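You operate a simulated robot arm through the tools that you are given. There is no shell and no other tool. Be economical: measure what you need, move in short steps, check, and stop when the job is done.

You are at the controls of a simulated two-armed robot. One attempt, no reset.

JOB
Open the left drawer of the green bench, put the orange block from the inside the left drawer of the green bench on the labelled panel on the cart 26 padded top and shut the drawer again. Put the felt block on the top of the grey bench away on the perforated plate of the blue bench. Shut the tray of the lid closer. Pick up the base can with one hand, pass it to the other hand and put it on the shelf under the grey bench. Put the P120 grey sanding block from the top of the green bench on the middle of the orange board. Take the jar from the padded end of the yellow stand and leave it on the corrugated sheet there. Pull the filter drawer open. Any order will do. Set down upright: base can, jar.

It is judged by the outcome, as a careful person would: the job done as asked, and still so three seconds after it is handed in. It fails if anything else is knocked over, pushed out of place, dropped, spilled or broken. Lids that push on must go on centred and level and be pressed home; caps that screw on are set level and turned clockwise until they are tight. Flat cloth is picked up by pressing the open fingertips on it (5 to 10 N) and closing them slowly along it; thin cloth reads only 2 to 8 mm in the jaws.

ROBOT AND FRAMES
Two 6-joint arms with two-finger parallel grippers on one trunk, on a base that drives. Base frame: it is fixed to the floor where the robot stands at the start and does not move with it; the origin is under the middle of the robot, x ahead of it, y to its left, z up; the surface under the hand at the start is at about z = 800. Readings come in mm, degrees, newtons and seconds.
The left shoulder is at the start at [280, 186, 930], the right one opposite. With the tool pointing down near the work surface each hand reaches from about 560 to 940 mm from the robot's upright axis, wherever it stands, measured 20 degrees to its own side. Places, roughly: base can [500, 2000, 750]; corrugated sheet (33x17x1 cm) [3000, 500, 800]; felt block (6x4x4 cm) [300, 1600, 800]; filter drawer [3700, -2000, 600]; grey sanding block [1750, 0, 750]; jar [3250, 750, 750]; labelled panel [-1750, -2250, 1000]; left drawer of the green bench [900, -200, 700]; middle of the orange board (20x15 cm) [740, -360, 800]; orange block (3x3x3 cm) [1000, -100, 700]; perforated plate of the blue bench [3600, -2200, 800]; shelf under the grey bench [600, 2100, 300]; tray of the lid closer [100, 1700, 800]. Payload 1.57 kg a hand.
Tool frame (each hand has its own): the origin (TCP) lies between the finger pads and is the grasp point; the fingertips stand 30 mm ahead of it; z points along the fingers, y is the line along which they close. Largest opening 80 mm; finger width 17, thickness 12; the body of the gripper, 40 by 82 mm, starts 80 mm behind the TCP.
Orientation is that of the tool frame in the base frame, as a unit quaternion [x, y, z, w]. With the fingers straight down and closing along the base's y, the tool's x points along the base's -x, its y along +y and its z along -z.

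CONTROLS
- The arms move only by the tool send_rows. It takes "left_series", "right_series" or both (then of equal length, played together; a hand with none holds still); each is a list of rows, each an object of numbers (a shift or turn left out is 0, a gripper value left out holds the last): "dx", "dy", "dz": the shift along the tool's x, y, z in mm; "ax", "ay", "az": the turn, a rotation vector about the tool's x, y, z in degrees; "claw": the opening, from 0 (shut) to 1 (fully open). In form: [{"dx": .., "dy": .., "dz": .., "ax": .., "ay": .., "az": .., "claw": ..}, ...]. A call has 1 to 20 rows; each row is the pose to reach, as a shift and turn from the pose commanded when the call began, along the tool's axes at that moment. A row lasts 0.2 s, in which the tool goes at most 50 mm and 8.6 degrees; a call with a longer step from one row to the next is refused whole, and so is a gripper value outside its range. Where a pose cannot be reached the arm comes as near as it can. A force on the tool above 40 N (or 10 N above the force at the start of the call, whichever is more), or a blocked arm, ends the call early, and 0.2 s more pass. Each finger travels about 153 mm/s and halts on what it meets, pressing with about 31 N; the grip force reading is that of the motor and also rises with nothing between the fingers. The clock runs only during rows and for 0.2 s after the last one: add rows that repeat a pose to give the fingers time. It gives the time, the measured TCP pose, the force on the tool (base axes), the opening and the grip force at its end, in the units of the frame above (readings bear some noise), with the torque about the TCP (base axes, N m) and any sound that the robot's microphone picked up.
- Cameras (640 x 400 px; columns grow to the right, rows downward): "scene" is now at [241.9, -1.9, 1375.6]; the picture's right is [-0.02, -1.00, -0.00], its down [-0.68, 0.01, -0.73] and it looks along [0.73, -0.02, -0.68] (base axes); focal length 272 px, centre (320, 200). "left" rides on the left gripper at [72, 7, -122] in its tool frame; the picture's right is [-0.09, 1.00, 0.00], its down [-0.84, -0.08, -0.54] and it looks along [-0.54, -0.05, 0.84] (tool axes); focal length 238 px, centre (320, 200). "right" rides on the right gripper at [72, -7, -122] in its tool frame; the picture's right is [0.09, 1.00, 0.00], its down [-0.84, 0.08, -0.54] and it looks along [-0.54, 0.05, 0.84] (tool axes); focal length 238 px, centre (320, 200). There is no depth. A picture from a camera that has moved, and an enlarged one, comes with that camera's place and axes in the base frame and with its lens.
- capture(camera): a new picture of that camera. The clock stands still meanwhile.
- move_column(by): slides the trunk up (or, below 0, down) by that many mm; the arms and the scene camera ride with it, the base frame stays. It gives what a move gives, with no picture.
- roll_base(legs): drives the robot by 1 to 6 legs, each [ahead, turn to the left] in mm and degrees, along the robot's own axes; the way and the turn of a leg run together, so that a leg with both is an arc; at most 1500 mm and 180 degrees a leg. The arms and the cameras ride along, it lands a little off, and it stops where it bumps. It gives what a move gives.
- aim_head(pan, tilt): turns the head with the scene camera to pan (to the left, within 86 degrees either way) and tilt (down, from -29 to 69), counted from straight ahead of the robot. It gives what a move gives.
- close_up(camera, box): a new picture of the part [left, top, right, bottom] of that camera's present view, enlarged. The clock stands still meanwhile.
- close_job(): hands the job in; it is judged then, once.

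Go step by step. Nothing tells you exact positions but the pictures and the camera data: compare them with the known pose of the tool, close in by small moves and look again before you grip or let go. The budget is 217 turns and 228 pictures, counting those below and the enlarged ones. Unless the task says otherwise, let go and move clear before handing in.

The tools are called as a command line: name --argument value ..., lists and objects as JSON in quotes. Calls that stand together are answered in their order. send_rows: Moves the arms, as the interface text tells. Its arguments: {"type":"object","properties":{"left_series":{"type":"array"},"right_series":{"type":"array"}},"required":[]} The other tools are called the same way: move_column (by) slides the trunk up or down; roll_base (legs) drives the base; aim_head (pan, tilt) turns the head that bears the scene camera; capture (camera) takes a picture; close_up (camera, box) takes an enlarged picture of a part of a camera's view; close_job () hands the job in.

At the start:

```text
time: 0.0
left_eef_pos: [564.7, 228.7, 1177.3]
left_orientation: [-0.001, 1.0, 0.0, -0.002]
left_contact_force: [0.2, -1.0, -0.7]
left_torque: [-0.03, 0.02, -0.01]
left_opening: 80.1
left_grip_force: 0.0
right_eef_pos: [535.3, -290.5, 1095.3]
right_orientation: [0.001, 1.0, 0.0, -0.001]
right_contact_force: [-0.5, 0.3, -1.0]
right_torque: [0.0, -0.02, 0.01]
right_opening: 80.1
right_grip_force: 0.1
trunk travel left (down, up): [-625.0, 365.0]
robot x, y, heading: [1.0, 2.3, -0.1]
head pan, tilt: [-1.2, 42.9]
```

scene: 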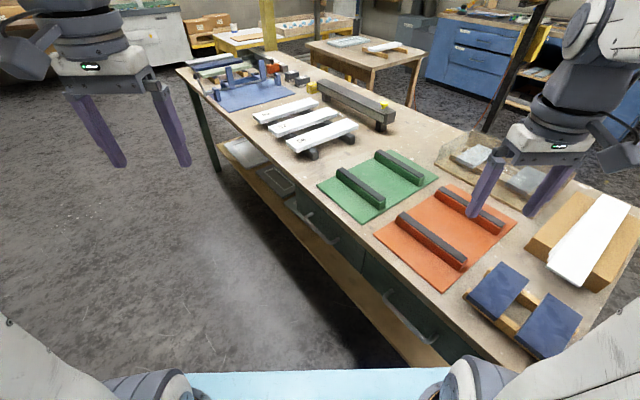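
right: 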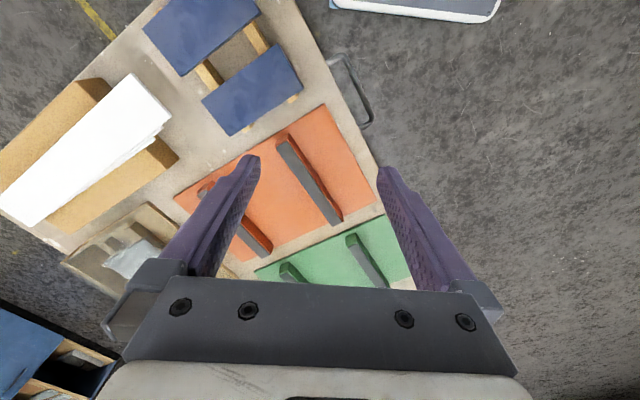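
left: 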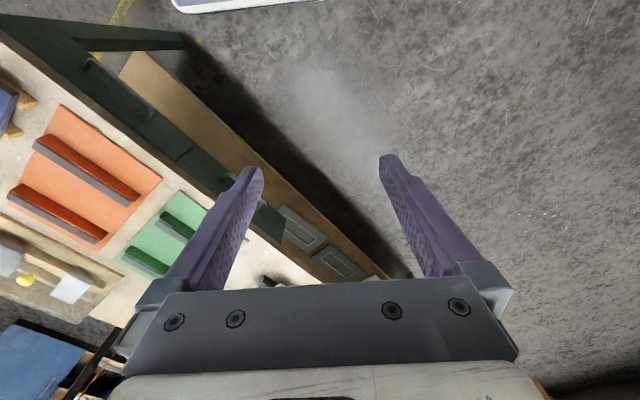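

I see the green bench running diagonally ahead with orange and green boards on it; I'll look around with the head first.

close_up --camera "scene" --box '[160, 0, 480, 200]'

close_up --camera "scene" --box '[320, 120, 640, 320]'

aim_head --pan 75 --tilt 25

capture --camera "scene"

aim_head --pan -60 --tilt 20

capture --camera "scene"

aim_head --pan 0 --tilt 15

capture --camera "scene"

```text
2.00 times, centred on (320, 100) of scene
camera zoom: at [241.9, -1.9, 1375.6], right [-0.02, -1.0, 0.0], down [-0.68, 0.01, -0.73], along [0.73, -0.02, -0.68], focal length 543 px, centre (320, 400)
```

zoom: 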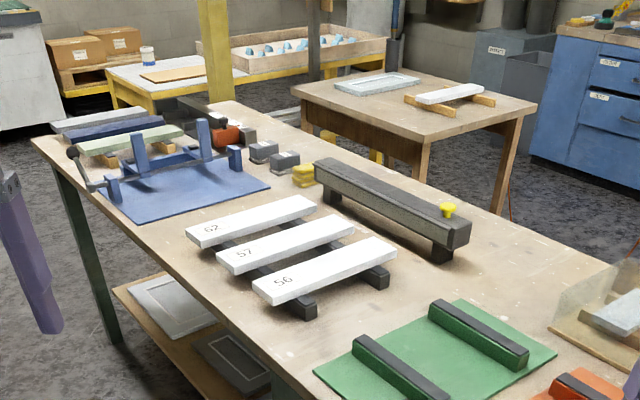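

```text
2.00 times, centred on (480, 220) of scene
camera zoom: at [241.9, -1.9, 1375.6], right [-0.02, -1.0, 0.0], down [-0.68, 0.01, -0.73], along [0.73, -0.02, -0.68], focal length 543 px, centre (0, 160)
```

zoom: 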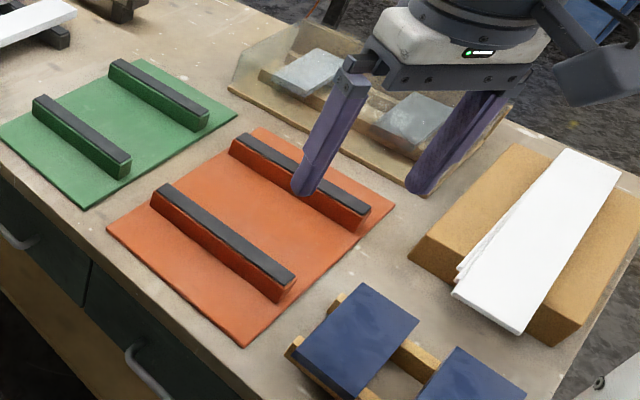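

```text
time: 1.5
left_eef_pos: [564.8, 229.6, 1177.7]
left_orientation: [0.0, 1.0, 0.0, -0.001]
left_contact_force: [0.4, 0.0, 0.2]
left_torque: [-0.01, 0.03, -0.04]
left_opening: 80.0
left_grip_force: 0.1
right_eef_pos: [535.8, -289.6, 1094.1]
right_orientation: [0.0, 1.0, 0.0, 0.0]
right_contact_force: [0.1, 0.1, 0.6]
right_torque: [0.02, 0.02, 0.02]
right_opening: 80.2
right_grip_force: 0.1
trunk travel left (down, up): [-625.0, 365.0]
robot x, y, heading: [-2.3, 4.4, 0.2]
head pan, tilt: [75.0, 25.0]
```

```text
222 pictures are left
camera scene: at [182.9, 89.1, 1403.3], right [0.97, -0.26, 0.0], down [-0.11, -0.41, -0.91], along [0.23, 0.88, -0.42], focal length 272 px, centre (320, 200)
```

scene: 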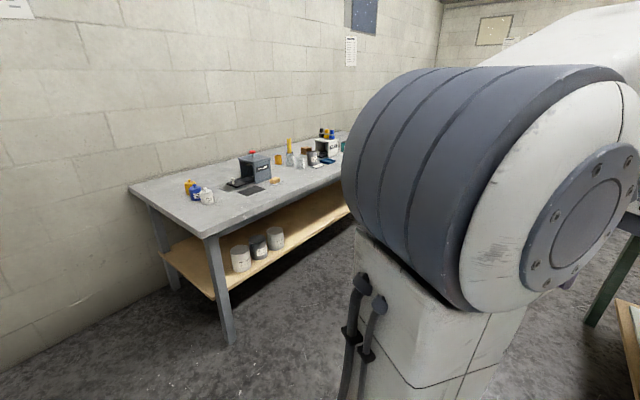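

```text
time: 3.7
left_eef_pos: [565.4, 228.6, 1178.5]
left_orientation: [-0.001, 1.0, 0.0, 0.0]
left_contact_force: [-0.5, 0.2, 0.3]
left_torque: [0.04, 0.02, 0.01]
left_opening: 80.1
left_grip_force: 0.1
right_eef_pos: [536.1, -289.6, 1094.4]
right_orientation: [0.0, 1.0, 0.0, 0.0]
right_contact_force: [-0.3, -0.6, 0.8]
right_torque: [-0.03, -0.01, 0.0]
right_opening: 80.2
right_grip_force: 0.0
trunk travel left (down, up): [-625.0, 365.0]
robot x, y, heading: [-3.4, 2.2, -0.3]
head pan, tilt: [-60.0, 20.0]
```

```text
221 pictures are left
camera scene: at [205.5, -80.0, 1411.3], right [-0.87, -0.5, 0.0], down [-0.17, 0.3, -0.94], along [0.47, -0.81, -0.34], focal length 272 px, centre (320, 200)
```

scene: 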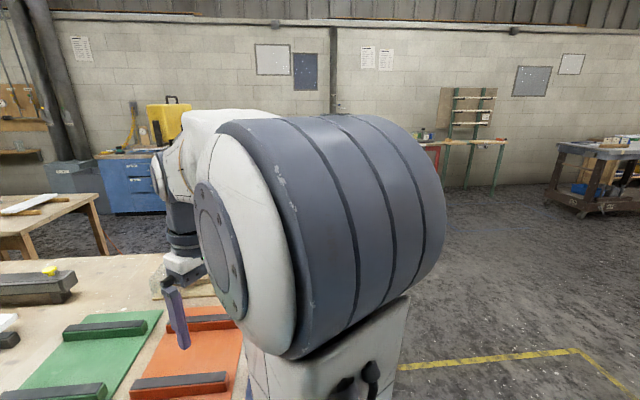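

```text
time: 5.0
left_eef_pos: [564.6, 227.8, 1177.9]
left_orientation: [0.0, 1.0, 0.0, 0.0]
left_contact_force: [-0.2, -0.9, -0.6]
left_torque: [0.01, -0.02, 0.0]
left_opening: 79.8
left_grip_force: 0.1
right_eef_pos: [535.6, -289.7, 1094.9]
right_orientation: [0.001, 1.0, 0.0, 0.0]
right_contact_force: [0.0, 0.0, -0.3]
right_torque: [-0.01, 0.01, -0.01]
right_opening: 80.3
right_grip_force: 0.0
trunk travel left (down, up): [-625.0, 365.0]
robot x, y, heading: [0.9, 1.0, -0.1]
head pan, tilt: [0.0, 15.0]
```

```text
220 pictures are left
camera scene: at [252.3, 0.9, 1419.4], right [0.0, -1.0, 0.0], down [-0.26, 0.0, -0.97], along [0.97, 0.0, -0.26], focal length 272 px, centre (320, 200)
```

scene: 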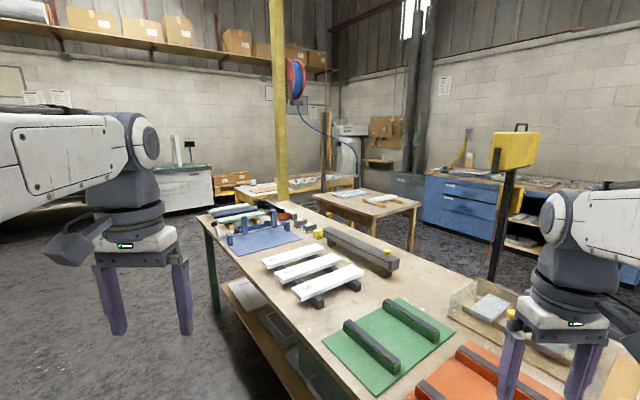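

The bench runs about 34° off x, with its drawers facing my left. I'll drive to stand square in front of the left drawer.

roll_base --legs '[[0, 60], [860, 0], [0, -115.5]]'

aim_head --pan 0 --tilt 40

capture --camera "scene"

```text
time: 16.9
left_eef_pos: [926.1, 428.6, 1177.4]
left_orientation: [0.444, 0.896, 0.0, 0.0]
left_contact_force: [-0.9, -0.2, 1.0]
left_torque: [-0.01, -0.03, 0.01]
left_opening: 80.1
left_grip_force: 0.1
right_eef_pos: [495.4, 138.6, 1094.3]
right_orientation: [0.445, 0.896, -0.001, -0.001]
right_contact_force: [0.1, -0.1, -0.3]
right_torque: [0.02, 0.01, 0.0]
right_opening: 80.1
right_grip_force: 0.1
trunk travel left (down, up): [-625.0, 365.0]
robot x, y, heading: [399.8, 741.6, -52.8]
head pan, tilt: [0.0, 15.0]
```

```text
time: 17.8
left_eef_pos: [926.2, 427.7, 1177.9]
left_orientation: [0.444, 0.896, 0.001, -0.001]
left_contact_force: [0.6, 0.8, -0.1]
left_torque: [0.01, -0.05, 0.0]
left_opening: 79.9
left_grip_force: 0.2
right_eef_pos: [496.6, 137.5, 1094.3]
right_orientation: [0.445, 0.896, 0.0, 0.0]
right_contact_force: [-0.7, -0.4, 0.3]
right_torque: [0.05, -0.02, 0.01]
right_opening: 80.2
right_grip_force: 0.1
trunk travel left (down, up): [-625.0, 365.0]
robot x, y, heading: [402.4, 743.0, -52.9]
head pan, tilt: [0.0, 40.0]
```

```text
219 pictures are left
camera scene: at [550.5, 545.0, 1380.0], right [-0.8, -0.6, 0.0], down [-0.39, 0.51, -0.77], along [0.46, -0.61, -0.64], focal length 272 px, centre (320, 200)
```

scene: 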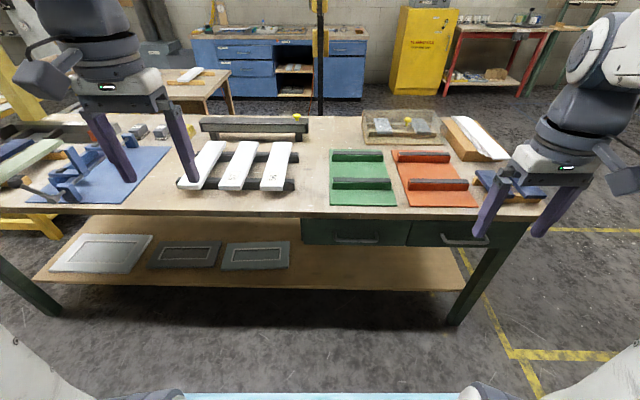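

I face the bench squarely; the left drawer is just right of centre. Let me zoom in on the handle and on the blocks.

close_up --camera "scene" --box '[290, 195, 450, 295]'

close_up --camera "scene" --box '[0, 90, 240, 240]'

close_up --camera "scene" --box '[320, 110, 560, 260]'

```text
4.00 times, centred on (370, 245) of scene
camera zoom: at [550.5, 545.0, 1380.0], right [-0.8, -0.6, 0.0], down [-0.39, 0.51, -0.77], along [0.46, -0.61, -0.64], focal length 1086 px, centre (120, 20)
```

zoom: 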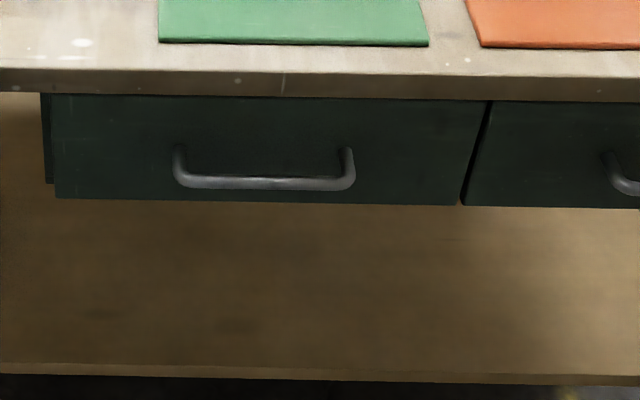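

```text
2.67 times, centred on (120, 165) of scene
camera zoom: at [550.5, 545.0, 1380.0], right [-0.8, -0.6, 0.0], down [-0.39, 0.51, -0.77], along [0.46, -0.61, -0.64], focal length 724 px, centre (853, 293)
```

zoom: 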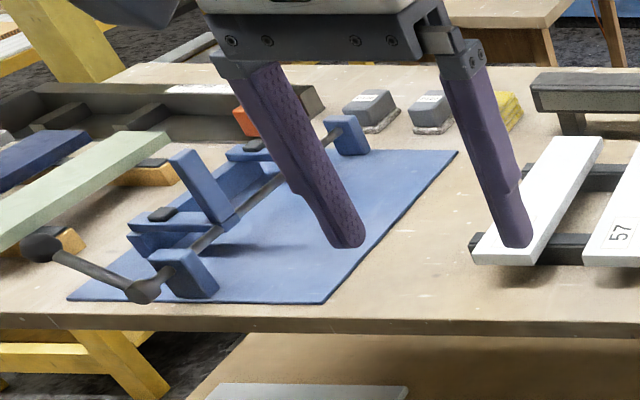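

```text
2.67 times, centred on (440, 185) of scene
camera zoom: at [550.5, 545.0, 1380.0], right [-0.8, -0.6, 0.0], down [-0.39, 0.51, -0.77], along [0.46, -0.61, -0.64], focal length 724 px, centre (0, 240)
```

zoom: 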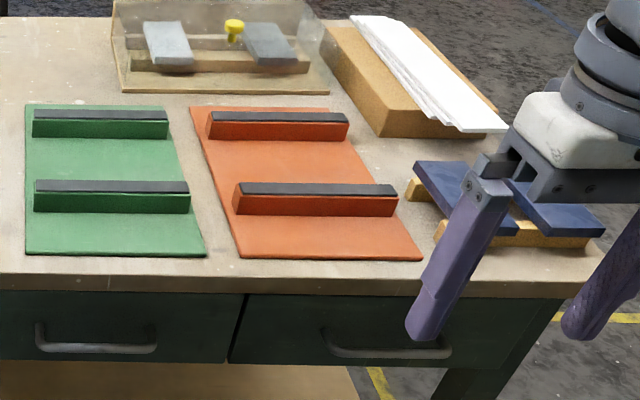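

The left drawer's handle bar is at about (817, -10, 696). I'll back off for room, lower the trunk, and check before reaching with the right hand horizontal.

roll_base --legs '[[-180, 0]]'

move_column --by -200

send_rows --right_series '[{"dx": -22.5, "dy": 10.4, "dz": 12.2, "ax": -4.33, "ay": -4.33, "az": 4.33}, {"dx": -45, "dy": 20.9, "dz": 24.4, "ax": -8.66, "ay": -8.66, "az": 8.66}, {"dx": -67.5, "dy": 31.3, "dz": 36.6, "ax": -12.99, "ay": -12.99, "az": 12.99}, {"dx": -90, "dy": 41.8, "dz": 48.8, "ax": -17.32, "ay": -17.32, "az": 17.32}, {"dx": -112.5, "dy": 52.2, "dz": 61, "ax": -21.65, "ay": -21.65, "az": 21.65}, {"dx": -135, "dy": 62.6, "dz": 73.1, "ax": -25.98, "ay": -25.98, "az": 25.98}, {"dx": -157.5, "dy": 73.1, "dz": 85.3, "ax": -30.31, "ay": -30.31, "az": 30.31}, {"dx": -180, "dy": 83.5, "dz": 97.5, "ax": -34.64, "ay": -34.64, "az": 34.64}, {"dx": -202.5, "dy": 94, "dz": 109.7, "ax": -38.97, "ay": -38.97, "az": 38.97}, {"dx": -225, "dy": 104.4, "dz": 121.9, "ax": -43.3, "ay": -43.3, "az": 43.3}, {"dx": -247.5, "dy": 114.8, "dz": 134.1, "ax": -47.63, "ay": -47.63, "az": 47.63}, {"dx": -270, "dy": 125.3, "dz": 146.3, "ax": -51.96, "ay": -51.96, "az": 51.96}, {"dx": -292.5, "dy": 135.7, "dz": 158.5, "ax": -56.29, "ay": -56.29, "az": 56.29}, {"dx": -315, "dy": 146.1, "dz": 170.6, "ax": -60.62, "ay": -60.62, "az": 60.62}, {"dx": -337.5, "dy": 156.6, "dz": 182.8, "ax": -64.95, "ay": -64.95, "az": 64.95}, {"dx": -360, "dy": 167, "dz": 195, "ax": -69.28, "ay": -69.28, "az": 69.28}]'

capture --camera "scene"

capture --camera "right"

```text
time: 19.3
left_eef_pos: [815.3, 573.2, 1178.0]
left_orientation: [0.446, 0.895, -0.001, -0.001]
left_contact_force: [-0.6, -0.9, 0.1]
left_torque: [0.01, 0.0, 0.01]
left_opening: 79.8
left_grip_force: 0.0
right_eef_pos: [382.7, 283.7, 1095.2]
right_orientation: [0.447, 0.895, -0.001, 0.001]
right_contact_force: [1.2, 0.2, -0.2]
right_torque: [-0.01, -0.01, 0.0]
right_opening: 80.0
right_grip_force: 0.0
trunk travel left (down, up): [-625.0, 365.0]
robot x, y, heading: [290.9, 884.0, -52.9]
head pan, tilt: [0.0, 40.0]
```

```text
time: 21.5
left_eef_pos: [815.6, 572.3, 977.9]
left_orientation: [0.445, 0.895, 0.0, -0.001]
left_contact_force: [0.1, -1.5, -0.3]
left_torque: [0.0, 0.03, 0.0]
left_opening: 80.1
left_grip_force: 0.0
right_eef_pos: [383.6, 284.6, 895.4]
right_orientation: [0.447, 0.895, 0.001, 0.0]
right_contact_force: [-0.5, 0.2, 0.4]
right_torque: [0.01, -0.02, 0.02]
right_opening: 80.1
right_grip_force: 0.1
trunk travel left (down, up): [-425.0, 565.0]
robot x, y, heading: [292.8, 885.9, -53.0]
head pan, tilt: [0.0, 40.0]
```

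```text
time: 24.9
left_eef_pos: [813.2, 574.1, 977.2]
left_orientation: [0.445, 0.896, 0.0, 0.0]
left_contact_force: [-0.3, -0.1, -0.1]
left_torque: [-0.02, 0.01, 0.01]
left_opening: 80.3
left_grip_force: 0.1
right_eef_pos: [641.2, 39.9, 711.7]
right_orientation: [0.662, 0.261, 0.252, 0.655]
right_contact_force: [-0.1, 0.7, 0.3]
right_torque: [0.03, 0.0, -0.01]
right_opening: 80.1
right_grip_force: 0.1
right hand out of reach, approached as far as the arm can: row 14, 15, 16
trunk travel left (down, up): [-425.0, 565.0]
robot x, y, heading: [292.6, 885.9, -53.1]
head pan, tilt: [0.0, 40.0]
```

```text
215 pictures are left
camera scene: at [439.0, 691.1, 1180.0], right [-0.8, -0.6, 0.0], down [-0.39, 0.51, -0.77], along [0.46, -0.61, -0.64], focal length 272 px, centre (320, 200)
```

scene: 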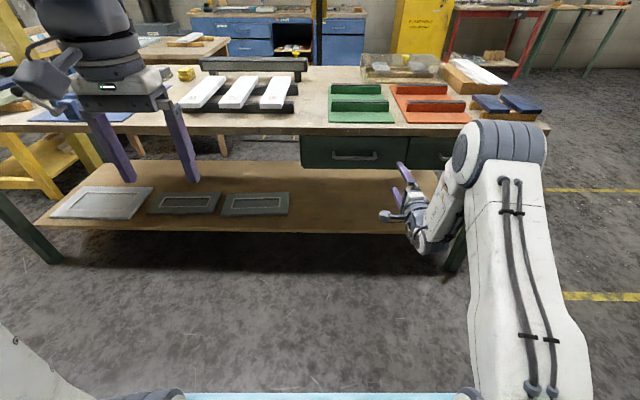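

```text
214 pictures are left
camera right: at [611.7, 178.7, 705.4], right [0.08, 0.06, 0.99], down [-0.98, -0.17, 0.09], along [0.17, -0.98, 0.04], focal length 238 px, centre (320, 200)
```

right: 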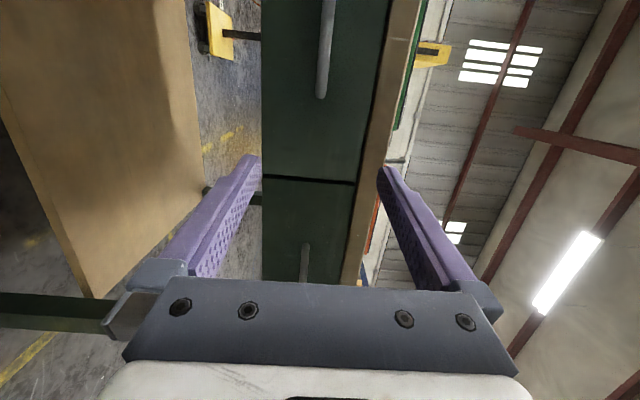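

The right hand is almost horizontal near the drawers; the left handle bar is about 113 mm to the left, at z≈709. I'll slide left.

send_rows --right_series '[{"dx": 30}, {"dx": 60}, {"dx": 90}, {"dx": 113}, {"dx": 113}]'

capture --camera "right"

capture --camera "scene"

```text
time: 26.1
left_eef_pos: [813.5, 573.1, 978.5]
left_orientation: [0.446, 0.895, 0.0, -0.001]
left_contact_force: [-0.3, -0.2, -0.5]
left_torque: [0.0, 0.01, 0.01]
left_opening: 80.1
left_grip_force: 0.1
right_eef_pos: [668.9, 68.8, 702.5]
right_orientation: [0.654, 0.284, 0.272, 0.646]
right_contact_force: [0.1, 0.8, 0.4]
right_torque: [0.03, 0.0, 0.01]
right_opening: 80.0
right_grip_force: 0.1
right hand out of reach, approached as far as the arm can: row 1, 2, 3, 4, 5
trunk travel left (down, up): [-425.0, 565.0]
robot x, y, heading: [291.4, 891.1, -52.8]
head pan, tilt: [0.0, 40.0]
```

```text
213 pictures are left
camera right: at [630.2, 204.3, 698.2], right [0.08, 0.06, 0.99], down [-0.97, -0.23, 0.09], along [0.23, -0.97, 0.04], focal length 238 px, centre (320, 200)
```

right: 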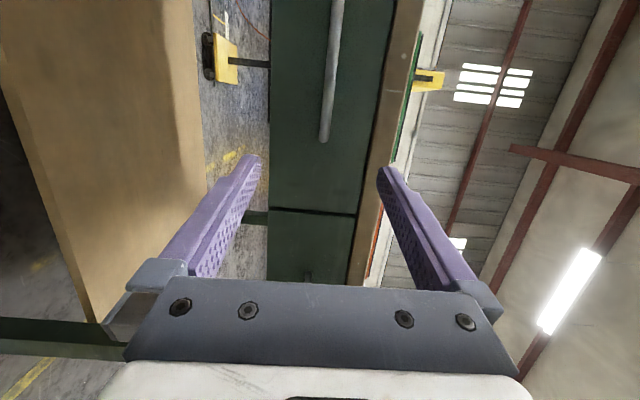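

```text
212 pictures are left
camera scene: at [439.0, 690.9, 1179.9], right [-0.8, -0.6, 0.0], down [-0.39, 0.51, -0.77], along [0.46, -0.61, -0.64], focal length 272 px, centre (320, 200)
```

scene: 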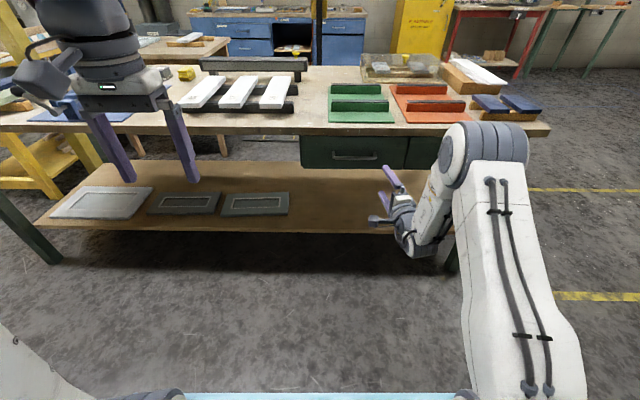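

The arm is at a limit here. I'll test whether backing off and correcting yaw resolves it.

send_rows --right_series '[{"dz": -40}, {"dz": -80}, {"dz": -100, "ay": -4}, {"dz": -100, "ay": -8}, {"dz": -100, "dx": 30, "ay": -8}, {"dz": -100, "dx": 70, "ay": -8}]'

```text
time: 27.5
left_eef_pos: [815.1, 572.5, 978.1]
left_orientation: [0.445, 0.895, 0.001, 0.0]
left_contact_force: [-0.3, 0.9, -0.6]
left_torque: [-0.03, -0.02, 0.02]
left_opening: 79.9
left_grip_force: 0.1
right_eef_pos: [560.7, 139.9, 708.8]
right_orientation: [0.67, 0.243, 0.234, 0.662]
right_contact_force: [-0.2, -0.2, 0.6]
right_torque: [0.0, -0.01, 0.03]
right_opening: 79.9
right_grip_force: 0.1
right hand out of reach, approached as far as the arm can: row 3, 4, 5, 6
trunk travel left (down, up): [-425.0, 565.0]
robot x, y, heading: [292.4, 889.3, -53.0]
head pan, tilt: [0.0, 40.0]
```

Testing the other roll of the wrist (turn back through neutral).

send_rows --right_series '[{"az": -8.5}, {"az": -17}, {"az": -25.5}, {"az": -34}, {"az": -42.5}, {"az": -51}, {"az": -59.5}, {"az": -68}, {"az": -76.5}, {"az": -85}, {"az": -93.5}, {"az": -102}, {"az": -110.5}, {"az": -119}, {"az": -127.5}, {"az": -136}, {"az": -144.5}, {"az": -153}, {"az": -161.5}, {"az": -170}]'

send_rows --right_series '[{"ay": 2, "az": -5}, {"ay": 2, "az": -10}, {"ay": 2, "az": -10, "dx": -30}, {"ay": 2, "az": -10, "dx": -60}, {"ay": 2, "az": -10, "dx": -90}, {"ay": 2, "az": -10, "dx": -110}]'

capture --camera "scene"

```text
time: 31.7
left_eef_pos: [814.0, 572.3, 976.9]
left_orientation: [0.446, 0.895, 0.001, -0.001]
left_contact_force: [-0.6, 0.3, 0.1]
left_torque: [0.0, 0.03, -0.01]
left_opening: 80.1
left_grip_force: 0.1
right_eef_pos: [552.6, 138.0, 708.3]
right_orientation: [0.368, 0.611, -0.245, 0.657]
right_contact_force: [-0.1, -0.7, 0.0]
right_torque: [0.01, -0.01, -0.05]
right_opening: 80.1
right_grip_force: 0.1
right hand out of reach, approached as far as the arm can: row 1, 2, 3, 4, 5, 6, 7, 8, 9, 10, 11, 12, 13, 14, 15, 16, 17, 18, 19, 20
trunk travel left (down, up): [-425.0, 565.0]
robot x, y, heading: [290.0, 890.7, -52.9]
head pan, tilt: [0.0, 40.0]
```

```text
time: 33.1
left_eef_pos: [814.2, 571.8, 977.6]
left_orientation: [0.445, 0.896, 0.0, -0.001]
left_contact_force: [0.4, -0.5, -0.2]
left_torque: [0.01, 0.01, 0.02]
left_opening: 80.1
left_grip_force: 0.0
right_eef_pos: [531.5, 111.9, 831.4]
right_orientation: [0.32, 0.652, -0.289, 0.623]
right_contact_force: [0.7, 0.9, 0.5]
right_torque: [0.02, 0.01, -0.02]
right_opening: 80.0
right_grip_force: 0.0
right hand out of reach, approached as far as the arm can: row 1, 2, 3, 4, 5, 6
trunk travel left (down, up): [-425.0, 565.0]
robot x, y, heading: [290.0, 889.5, -53.3]
head pan, tilt: [0.0, 40.0]
```

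```text
211 pictures are left
camera scene: at [439.0, 690.8, 1179.8], right [-0.8, -0.6, 0.0], down [-0.39, 0.51, -0.77], along [0.46, -0.61, -0.64], focal length 272 px, centre (320, 200)
```

scene: 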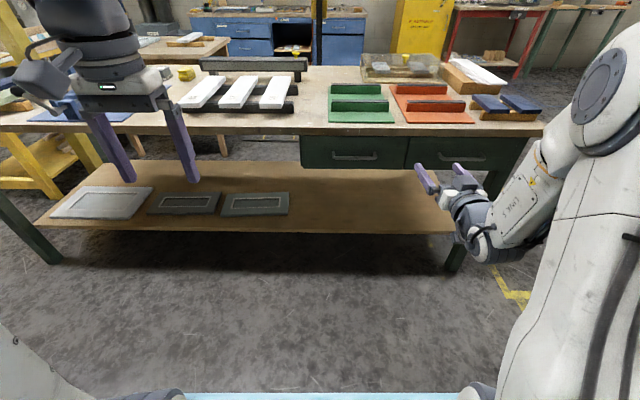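

Horizontal wrist poses are near joint limits, so I'll instead use a tool pointing down, tilted ~22° inward, closing across the bar. First bring the hand back to pointing down and raise the trunk.

send_rows --right_series '[{"ay": 8.3}, {"ay": 16.6}, {"ay": 24.9}, {"ay": 33.2}, {"ay": 41.5}, {"ay": 49.8}, {"ay": 58.1}, {"ay": 66.4}, {"ay": 74.7}, {"ay": 83}, {"ay": 86.8}, {"ay": 86.8}]'

move_column --by 100

send_rows --right_series '[{"az": 8.2}, {"az": 16.4}, {"az": 24.6}, {"az": 32.8}, {"az": 41}, {"az": 49.2}, {"az": 57.4}, {"az": 65.6}, {"az": 73.8}, {"az": 82}, {"az": 90}, {"az": 90}]'

capture --camera "scene"

```text
time: 35.7
left_eef_pos: [814.2, 573.6, 978.2]
left_orientation: [0.445, 0.895, 0.001, -0.001]
left_contact_force: [0.5, 0.5, -0.2]
left_torque: [0.02, 0.0, 0.03]
left_opening: 79.9
left_grip_force: 0.0
right_eef_pos: [533.0, 113.3, 830.4]
right_orientation: [0.433, 0.901, 0.003, 0.002]
right_contact_force: [0.3, 0.3, 1.0]
right_torque: [0.02, -0.01, 0.0]
right_opening: 80.0
right_grip_force: 0.0
trunk travel left (down, up): [-425.0, 565.0]
robot x, y, heading: [293.0, 888.8, -53.1]
head pan, tilt: [0.0, 40.0]
```

```text
time: 37.0
left_eef_pos: [812.9, 574.1, 1076.8]
left_orientation: [0.446, 0.895, 0.0, -0.001]
left_contact_force: [-0.4, -0.4, -0.4]
left_torque: [0.01, 0.0, 0.0]
left_opening: 80.2
left_grip_force: 0.1
right_eef_pos: [531.9, 112.9, 930.6]
right_orientation: [0.433, 0.902, 0.004, 0.004]
right_contact_force: [-0.4, -0.5, 0.0]
right_torque: [0.01, 0.01, 0.0]
right_opening: 79.7
right_grip_force: 0.1
trunk travel left (down, up): [-525.0, 465.0]
robot x, y, heading: [294.2, 888.4, -53.2]
head pan, tilt: [0.0, 40.0]
```

```text
time: 39.6
left_eef_pos: [814.1, 573.8, 1077.0]
left_orientation: [0.445, 0.896, 0.001, 0.0]
left_contact_force: [1.7, -0.8, 0.2]
left_torque: [-0.02, 0.02, 0.0]
left_opening: 79.7
left_grip_force: 0.1
right_eef_pos: [532.4, 114.0, 929.9]
right_orientation: [0.944, 0.33, 0.006, 0.001]
right_contact_force: [-0.3, 0.6, -0.7]
right_torque: [0.01, 0.0, -0.01]
right_opening: 79.9
right_grip_force: 0.1
trunk travel left (down, up): [-525.0, 465.0]
robot x, y, heading: [293.1, 886.4, -52.8]
head pan, tilt: [0.0, 40.0]
```

```text
210 pictures are left
camera scene: at [439.0, 690.9, 1279.9], right [-0.8, -0.6, 0.0], down [-0.39, 0.51, -0.77], along [0.46, -0.61, -0.64], focal length 272 px, centre (320, 200)
```

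scene: 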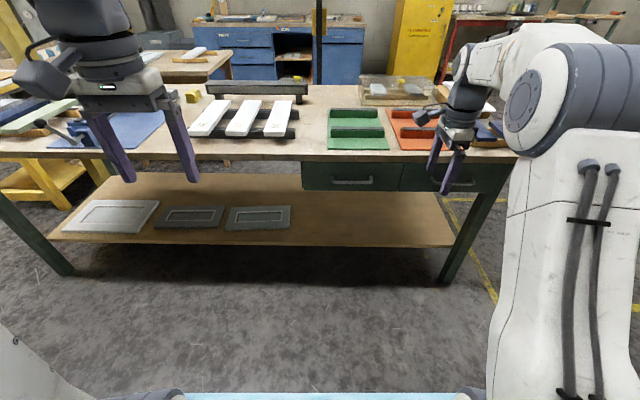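

The bar computes again to (819, -9, 709). Drive forward 180 mm, then bring the right hand, tilted, above the handle.

roll_base --legs '[[180, 0]]'

send_rows --right_series '[{"dx": 39, "ax": -5.5, "claw": 0.45}, {"dx": 78, "ax": -11}, {"dx": 117, "ax": -16.5}, {"dx": 154, "ax": -22}, {"dx": 154, "dy": 20, "dz": 38, "ax": -22}, {"dx": 154, "dy": 35, "dz": 76, "ax": -22}, {"dx": 154, "dy": 45, "dz": 110, "ax": -22}, {"dx": 154, "dy": 45, "dz": 110, "ax": -22}]'

capture --camera "right"

capture --camera "scene"

```text
time: 41.1
left_eef_pos: [919.9, 431.6, 1080.0]
left_orientation: [0.446, 0.895, 0.0, 0.0]
left_contact_force: [0.1, 0.8, 0.2]
left_torque: [-0.01, 0.02, -0.02]
left_opening: 80.0
left_grip_force: 0.0
right_eef_pos: [638.6, -27.9, 929.8]
right_orientation: [0.943, 0.331, 0.005, 0.0]
right_contact_force: [0.2, 0.0, 0.0]
right_torque: [0.01, 0.02, 0.02]
right_opening: 80.0
right_grip_force: 0.0
trunk travel left (down, up): [-525.0, 465.0]
robot x, y, heading: [398.4, 747.3, -52.7]
head pan, tilt: [0.0, 40.0]
```

```text
time: 42.9
left_eef_pos: [920.3, 431.4, 1078.4]
left_orientation: [0.446, 0.895, 0.0, -0.001]
left_contact_force: [0.2, 0.2, 0.5]
left_torque: [0.02, -0.02, -0.01]
left_opening: 80.1
left_grip_force: 0.1
right_eef_pos: [788.5, 32.3, 821.3]
right_orientation: [0.927, 0.323, 0.068, 0.18]
right_contact_force: [-0.5, 0.5, -0.2]
right_torque: [-0.02, 0.01, -0.02]
right_opening: 35.9
right_grip_force: 0.1
trunk travel left (down, up): [-525.0, 465.0]
robot x, y, heading: [398.5, 744.7, -52.8]
head pan, tilt: [0.0, 40.0]
```

```text
209 pictures are left
camera right: at [809.7, 117.5, 931.8], right [0.64, -0.67, 0.38], down [-0.74, -0.42, 0.52], along [-0.19, -0.62, -0.76], focal length 238 px, centre (320, 200)
```

right: 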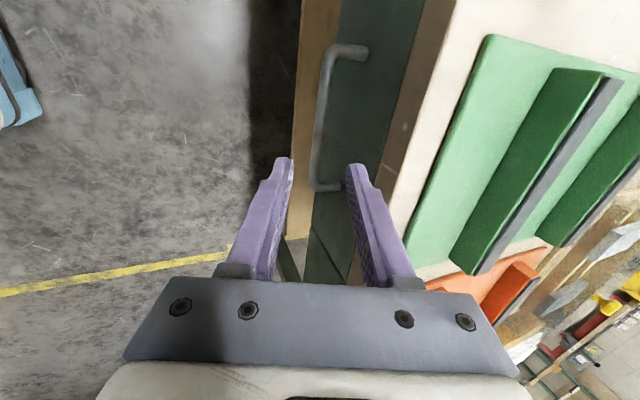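

```text
208 pictures are left
camera scene: at [545.1, 549.7, 1279.9], right [-0.8, -0.6, 0.0], down [-0.39, 0.51, -0.77], along [0.46, -0.61, -0.64], focal length 272 px, centre (320, 200)
```

scene: 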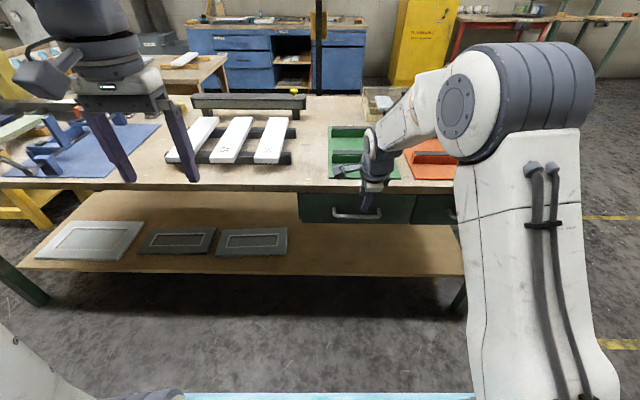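

The bar is at about (821, -4, 709), right under the hand. Lowering along the tool axis, then look.

send_rows --right_series '[{"dy": 2, "dz": 25}, {"dy": 4, "dz": 50}, {"dy": 4, "dz": 75}, {"dy": 4, "dz": 92}, {"dy": 4, "dz": 107}, {"dy": 4, "dz": 107}]'

capture --camera "right"

close_up --camera "scene" --box '[290, 150, 450, 250]'

```text
time: 44.3
left_eef_pos: [919.2, 432.6, 1079.2]
left_orientation: [0.447, 0.895, 0.0, 0.0]
left_contact_force: [0.3, 0.6, -0.3]
left_torque: [0.02, -0.01, -0.04]
left_opening: 79.9
left_grip_force: 0.1
right_eef_pos: [817.7, -2.3, 726.0]
right_orientation: [0.926, 0.323, 0.068, 0.18]
right_contact_force: [-4.8, 8.6, 9.9]
right_torque: [-0.2, -0.08, -0.05]
right_opening: 31.6
right_grip_force: 0.2
trunk travel left (down, up): [-525.0, 465.0]
robot x, y, heading: [400.7, 749.7, -53.1]
head pan, tilt: [0.0, 40.0]
```

```text
207 pictures are left
camera right: at [839.8, 83.4, 836.5], right [0.64, -0.67, 0.38], down [-0.74, -0.42, 0.52], along [-0.19, -0.62, -0.76], focal length 238 px, centre (320, 200)
```

right: 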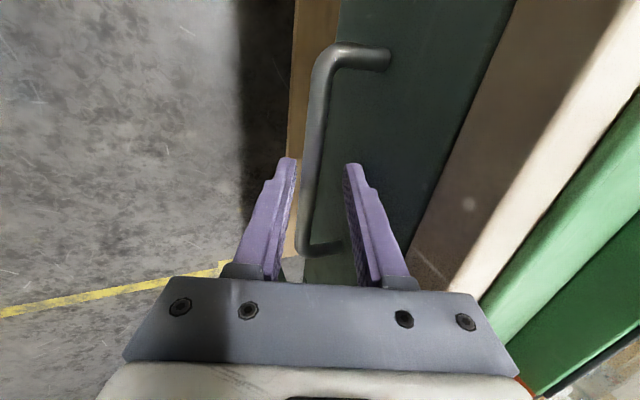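

```text
4.00 times, centred on (370, 200) of scene
camera zoom: at [544.7, 550.3, 1280.2], right [-0.8, -0.6, 0.0], down [-0.39, 0.51, -0.77], along [0.46, -0.61, -0.64], focal length 1086 px, centre (120, 200)
```

zoom: 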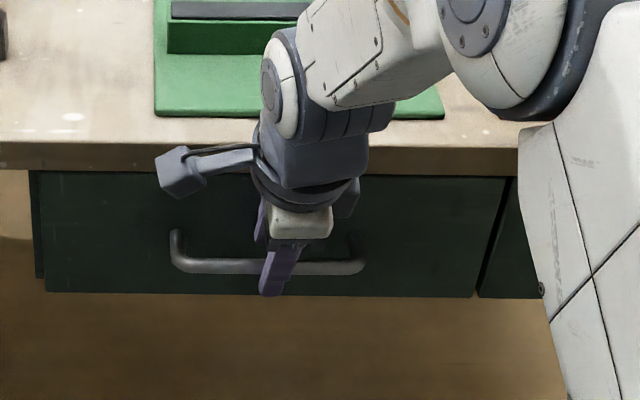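

The bar is between the fingers. Close and pull the drawer out about 200 mm.

send_rows --right_series '[{"claw": 0.2}, {"claw": 0}, {"claw": 0}, {"claw": 0}]'

send_rows --right_series '[{"dx": 1, "dy": -18, "dz": -7.5}, {"dx": 2, "dy": -37, "dz": -15}, {"dx": 3, "dy": -56, "dz": -22.5}, {"dx": 4, "dy": -74, "dz": -30}, {"dx": 5, "dy": -93, "dz": -37.5}, {"dx": 6, "dy": -111, "dz": -45}, {"dx": 7, "dy": -130, "dz": -52.5}, {"dx": 8, "dy": -148, "dz": -60}, {"dx": 9, "dy": -167, "dz": -67.5}, {"dx": 10, "dy": -185, "dz": -75}, {"dx": 10, "dy": -185, "dz": -75}]'

capture --camera "scene"

```text
time: 45.3
left_eef_pos: [920.9, 431.9, 1078.7]
left_orientation: [0.447, 0.895, 0.001, -0.001]
left_contact_force: [-0.2, 0.0, -0.2]
left_torque: [0.0, -0.01, 0.02]
left_opening: 80.1
left_grip_force: 0.1
right_eef_pos: [814.8, 1.4, 722.7]
right_orientation: [0.928, 0.324, 0.066, 0.174]
right_contact_force: [-12.7, 22.9, -10.2]
right_torque: [0.68, -0.21, -0.39]
right_opening: 12.0
right_grip_force: 29.7
trunk travel left (down, up): [-525.0, 465.0]
robot x, y, heading: [400.7, 748.6, -53.0]
head pan, tilt: [0.0, 40.0]
```

```text
time: 47.2
left_eef_pos: [920.4, 430.6, 1078.2]
left_orientation: [0.446, 0.895, 0.0, -0.001]
left_contact_force: [-1.0, -0.5, -0.8]
left_torque: [0.02, 0.0, 0.04]
left_opening: 79.9
left_grip_force: 0.1
right_eef_pos: [722.5, 128.8, 730.6]
right_orientation: [0.929, 0.322, 0.065, 0.17]
right_contact_force: [0.5, 1.5, -13.7]
right_torque: [0.45, -0.15, -0.45]
right_opening: 11.7
right_grip_force: 29.1
right hand out of reach, approached as far as the arm can: row 8, 9
trunk travel left (down, up): [-525.0, 465.0]
robot x, y, heading: [403.2, 746.8, -53.0]
head pan, tilt: [0.0, 40.0]
stopped in row 9 (right hand): the force on the tool passed its limit at 64 N (the readings are from after the stop); the commanded pose is now the measured one
```

```text
205 pictures are left
camera scene: at [545.3, 549.1, 1280.3], right [-0.8, -0.6, 0.0], down [-0.39, 0.51, -0.77], along [0.46, -0.61, -0.64], focal length 272 px, centre (320, 200)
```

scene: 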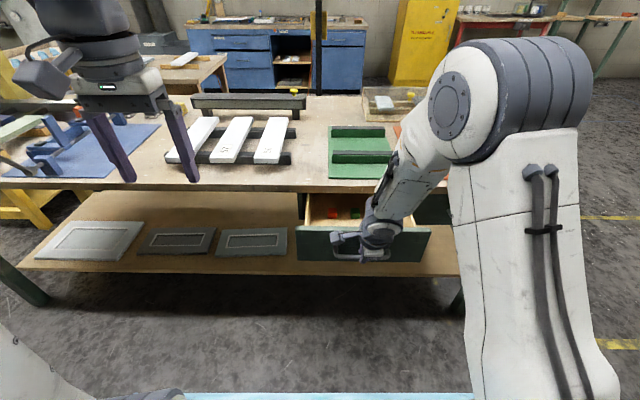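

The drawer is open about 157 mm and I see coloured blocks inside. I'll back the base gently to open it further while holding the handle.

close_up --camera "scene" --box '[285, 175, 445, 275]'

roll_base --legs '[[-60, 0]]'

close_up --camera "scene" --box '[285, 155, 445, 255]'

```text
4.00 times, centred on (365, 225) of scene
camera zoom: at [545.3, 549.1, 1280.3], right [-0.8, -0.6, 0.0], down [-0.39, 0.51, -0.77], along [0.46, -0.61, -0.64], focal length 1086 px, centre (140, 100)
```

zoom: 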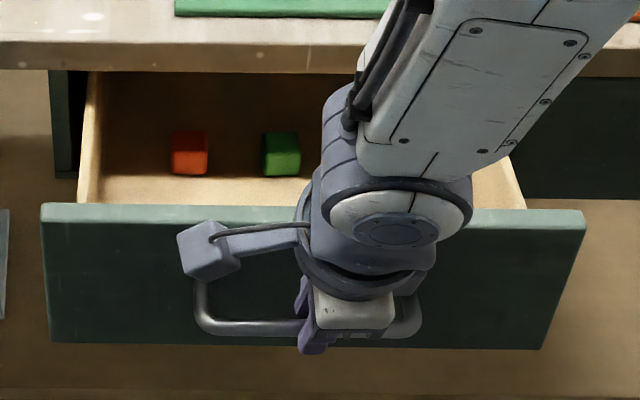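

```text
time: 48.1
left_eef_pos: [883.4, 479.7, 1077.7]
left_orientation: [0.447, 0.895, 0.002, 0.0]
left_contact_force: [-0.8, 0.1, 0.1]
left_torque: [-0.01, 0.01, 0.0]
left_opening: 79.9
left_grip_force: 0.0
right_eef_pos: [687.2, 177.8, 731.1]
right_orientation: [0.928, 0.324, 0.067, 0.172]
right_contact_force: [7.3, 5.7, -24.8]
right_torque: [0.36, -0.13, -0.4]
right_opening: 11.9
right_grip_force: 29.3
trunk travel left (down, up): [-525.0, 465.0]
robot x, y, heading: [363.2, 792.8, -53.1]
head pan, tilt: [0.0, 40.0]
```

```text
4.00 times, centred on (365, 205) of scene
camera zoom: at [509.5, 597.4, 1279.6], right [-0.8, -0.6, 0.0], down [-0.39, 0.51, -0.77], along [0.46, -0.61, -0.64], focal length 1086 px, centre (140, 180)
```

zoom: 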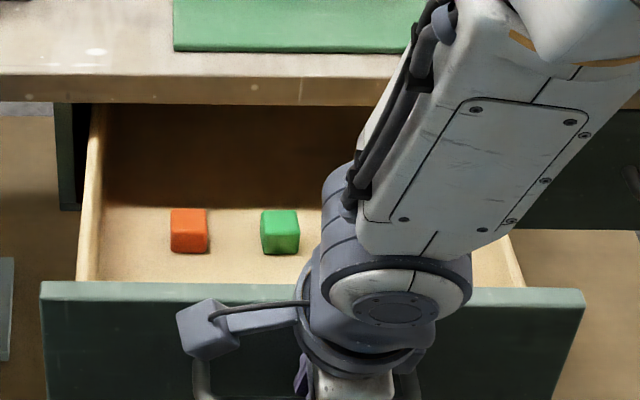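

The blocks sit at about (876, 44), just out of the bench's shadow. Release the handle, withdraw, and drive forward to bring the block in reach.

send_rows --right_series '[{"claw": 0.4}, {"claw": 0.45}, {"claw": 0.45, "dz": -25}, {"claw": 0.45, "dz": -55}, {"claw": 0.45, "dz": -90}, {"claw": 0.45, "dz": -130}, {"claw": 0.7, "dz": -170}, {"claw": 0.7, "dz": -200}]'

roll_base --legs '[[110, 0]]'

capture --camera "scene"

capture --camera "right"

```text
time: 50.0
left_eef_pos: [883.1, 480.2, 1078.1]
left_orientation: [0.446, 0.895, 0.001, -0.001]
left_contact_force: [0.1, 0.7, 0.7]
left_torque: [0.02, 0.02, 0.0]
left_opening: 80.1
left_grip_force: 0.0
right_eef_pos: [640.4, 232.3, 918.1]
right_orientation: [0.928, 0.325, 0.066, 0.172]
right_contact_force: [-0.4, -0.9, -0.2]
right_torque: [0.02, 0.04, 0.02]
right_opening: 56.0
right_grip_force: 0.0
trunk travel left (down, up): [-525.0, 465.0]
robot x, y, heading: [365.4, 793.5, -52.8]
head pan, tilt: [0.0, 40.0]
```

```text
time: 51.1
left_eef_pos: [948.2, 391.2, 1078.1]
left_orientation: [0.446, 0.895, 0.0, -0.001]
left_contact_force: [-0.4, -0.3, -0.1]
left_torque: [0.01, 0.02, -0.02]
left_opening: 79.9
left_grip_force: 0.1
right_eef_pos: [706.5, 145.8, 919.3]
right_orientation: [0.928, 0.324, 0.066, 0.172]
right_contact_force: [1.1, -0.8, -0.6]
right_torque: [0.01, 0.01, 0.0]
right_opening: 56.1
right_grip_force: 0.0
trunk travel left (down, up): [-525.0, 465.0]
robot x, y, heading: [429.0, 713.2, -53.0]
head pan, tilt: [0.0, 40.0]
```

```text
202 pictures are left
camera scene: at [573.9, 511.0, 1279.9], right [-0.8, -0.6, 0.0], down [-0.39, 0.51, -0.77], along [0.46, -0.61, -0.64], focal length 272 px, centre (320, 200)
```

scene: 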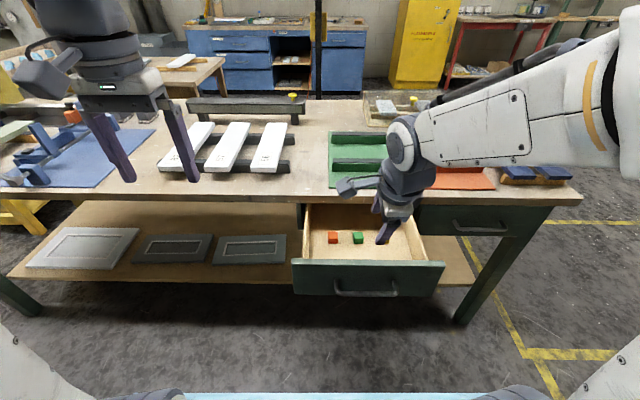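

```text
201 pictures are left
camera right: at [730.0, 228.8, 1029.7], right [0.65, -0.67, 0.36], down [-0.74, -0.43, 0.52], along [-0.2, -0.6, -0.77], focal length 238 px, centre (320, 200)
```

right: 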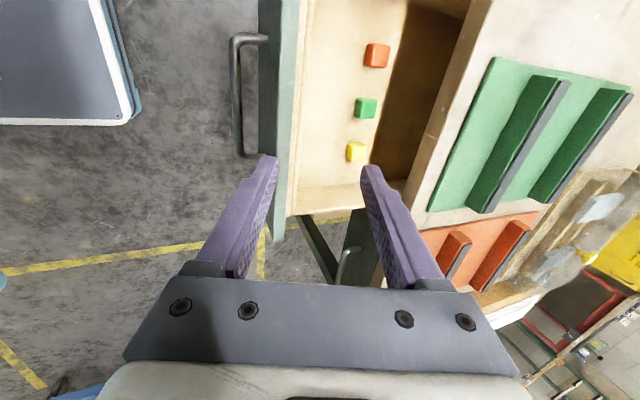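

Triangulation puts the orange block's centre at (876, 51, 670). I'll roll the right hand so it closes along the bench, and go above the block.

send_rows --right_series '[{"dx": 6, "dy": 7, "dz": 14, "az": -7.3, "claw": 0.7}, {"dx": 12, "dy": 14, "dz": 28, "az": -14.5}, {"dx": 18, "dy": 21, "dz": 43, "az": -21.8}, {"dx": 24, "dy": 27, "dz": 57, "az": -29}, {"dx": 30, "dy": 34, "dz": 71, "az": -36.3}, {"dx": 36, "dy": 41, "dz": 85, "az": -43.5}, {"dx": 42, "dy": 48, "dz": 99, "az": -50.8}, {"dx": 48, "dy": 55, "dz": 114, "az": -58}, {"dx": 54, "dy": 62, "dz": 128, "az": -65.3}, {"dx": 60, "dy": 69, "dz": 142, "az": -72.5}, {"dx": 66, "dy": 76, "dz": 156, "az": -79.8}, {"dx": 71.3, "dy": 82.3, "dz": 170.6, "az": -87}, {"dx": 71.3, "dy": 82.3, "dz": 170.6, "az": -87}]'

capture --camera "right"

capture --camera "scene"

```text
time: 53.9
left_eef_pos: [948.6, 391.9, 1076.8]
left_orientation: [0.446, 0.895, 0.001, -0.002]
left_contact_force: [-0.3, 0.1, 0.9]
left_torque: [0.0, 0.03, -0.01]
left_opening: 80.0
left_grip_force: 0.0
right_eef_pos: [851.4, 81.7, 790.6]
right_orientation: [0.45, 0.874, -0.069, 0.171]
right_contact_force: [-0.4, 0.3, 0.1]
right_torque: [0.02, -0.03, -0.01]
right_opening: 56.1
right_grip_force: 0.0
trunk travel left (down, up): [-525.0, 465.0]
robot x, y, heading: [428.6, 710.3, -53.0]
head pan, tilt: [0.0, 40.0]
```

```text
200 pictures are left
camera right: at [777.8, 166.2, 877.5], right [0.76, 0.65, 0.0], down [0.39, -0.44, 0.81], along [0.53, -0.61, -0.59], focal length 238 px, centre (320, 200)
```

right: 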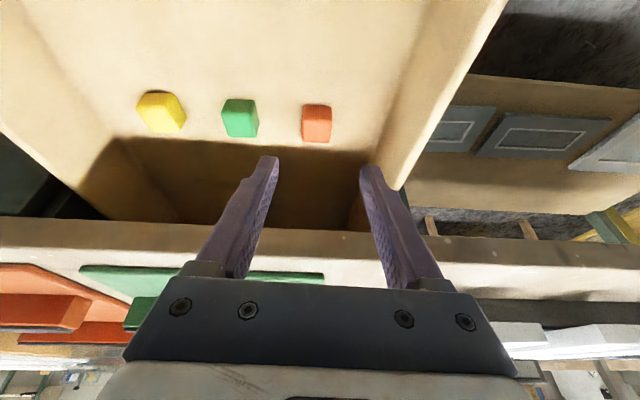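

```text
199 pictures are left
camera scene: at [574.0, 510.8, 1279.9], right [-0.8, -0.6, 0.0], down [-0.39, 0.51, -0.77], along [0.46, -0.61, -0.64], focal length 272 px, centre (320, 200)
```

scene: 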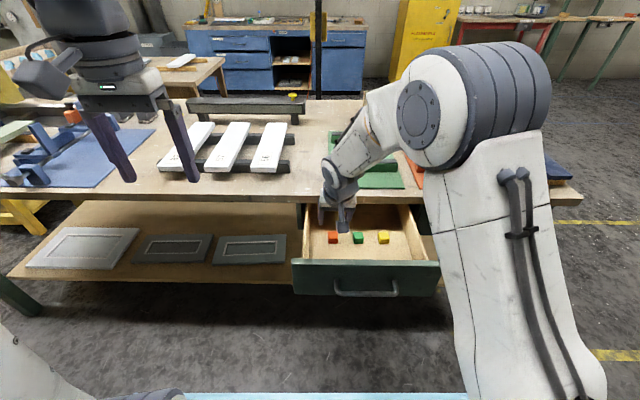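

Block is centred between the fingers. Descend and look before gripping.

send_rows --right_series '[{"dx": 2, "dy": -2, "dz": 30}, {"dx": 4, "dy": -2, "dz": 60}, {"dx": 4, "dy": -2, "dz": 85}, {"dx": 4, "dy": -2, "dz": 105}, {"dx": 4, "dy": -2, "dz": 105}]'

capture --camera "right"

close_up --camera "scene" --box '[290, 180, 450, 280]'

```text
time: 55.1
left_eef_pos: [949.3, 392.7, 1078.7]
left_orientation: [0.446, 0.895, -0.001, 0.0]
left_contact_force: [-0.3, 0.0, 0.5]
left_torque: [0.01, 0.02, -0.02]
left_opening: 80.2
left_grip_force: 0.0
right_eef_pos: [873.6, 54.3, 692.9]
right_orientation: [0.451, 0.873, -0.07, 0.171]
right_contact_force: [0.0, -1.9, 12.2]
right_torque: [-0.27, 0.28, 0.0]
right_opening: 56.7
right_grip_force: 0.5
trunk travel left (down, up): [-525.0, 465.0]
robot x, y, heading: [426.3, 706.4, -53.1]
head pan, tilt: [0.0, 40.0]
```

```text
198 pictures are left
camera right: at [799.5, 138.8, 779.6], right [0.76, 0.65, 0.0], down [0.38, -0.44, 0.81], along [0.53, -0.62, -0.58], focal length 238 px, centre (320, 200)
```

right: 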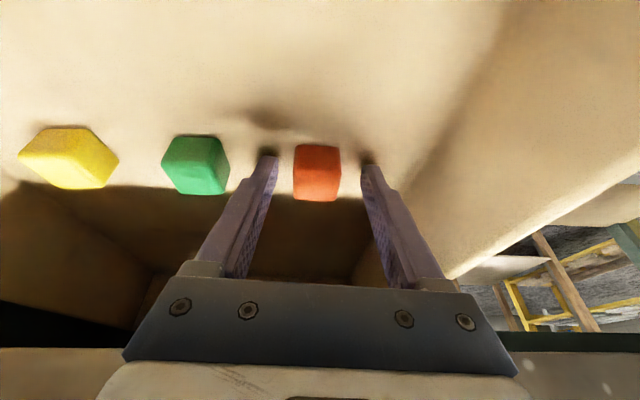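

```text
4.00 times, centred on (370, 230) of scene
camera zoom: at [573.7, 511.2, 1280.2], right [-0.8, -0.6, 0.0], down [-0.39, 0.51, -0.77], along [0.46, -0.61, -0.64], focal length 1086 px, centre (120, 80)
```

zoom: 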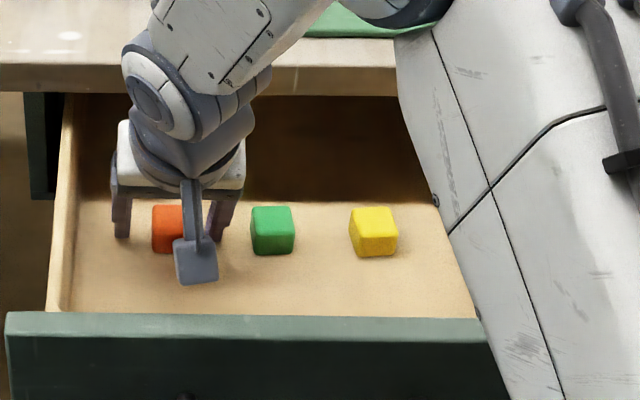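

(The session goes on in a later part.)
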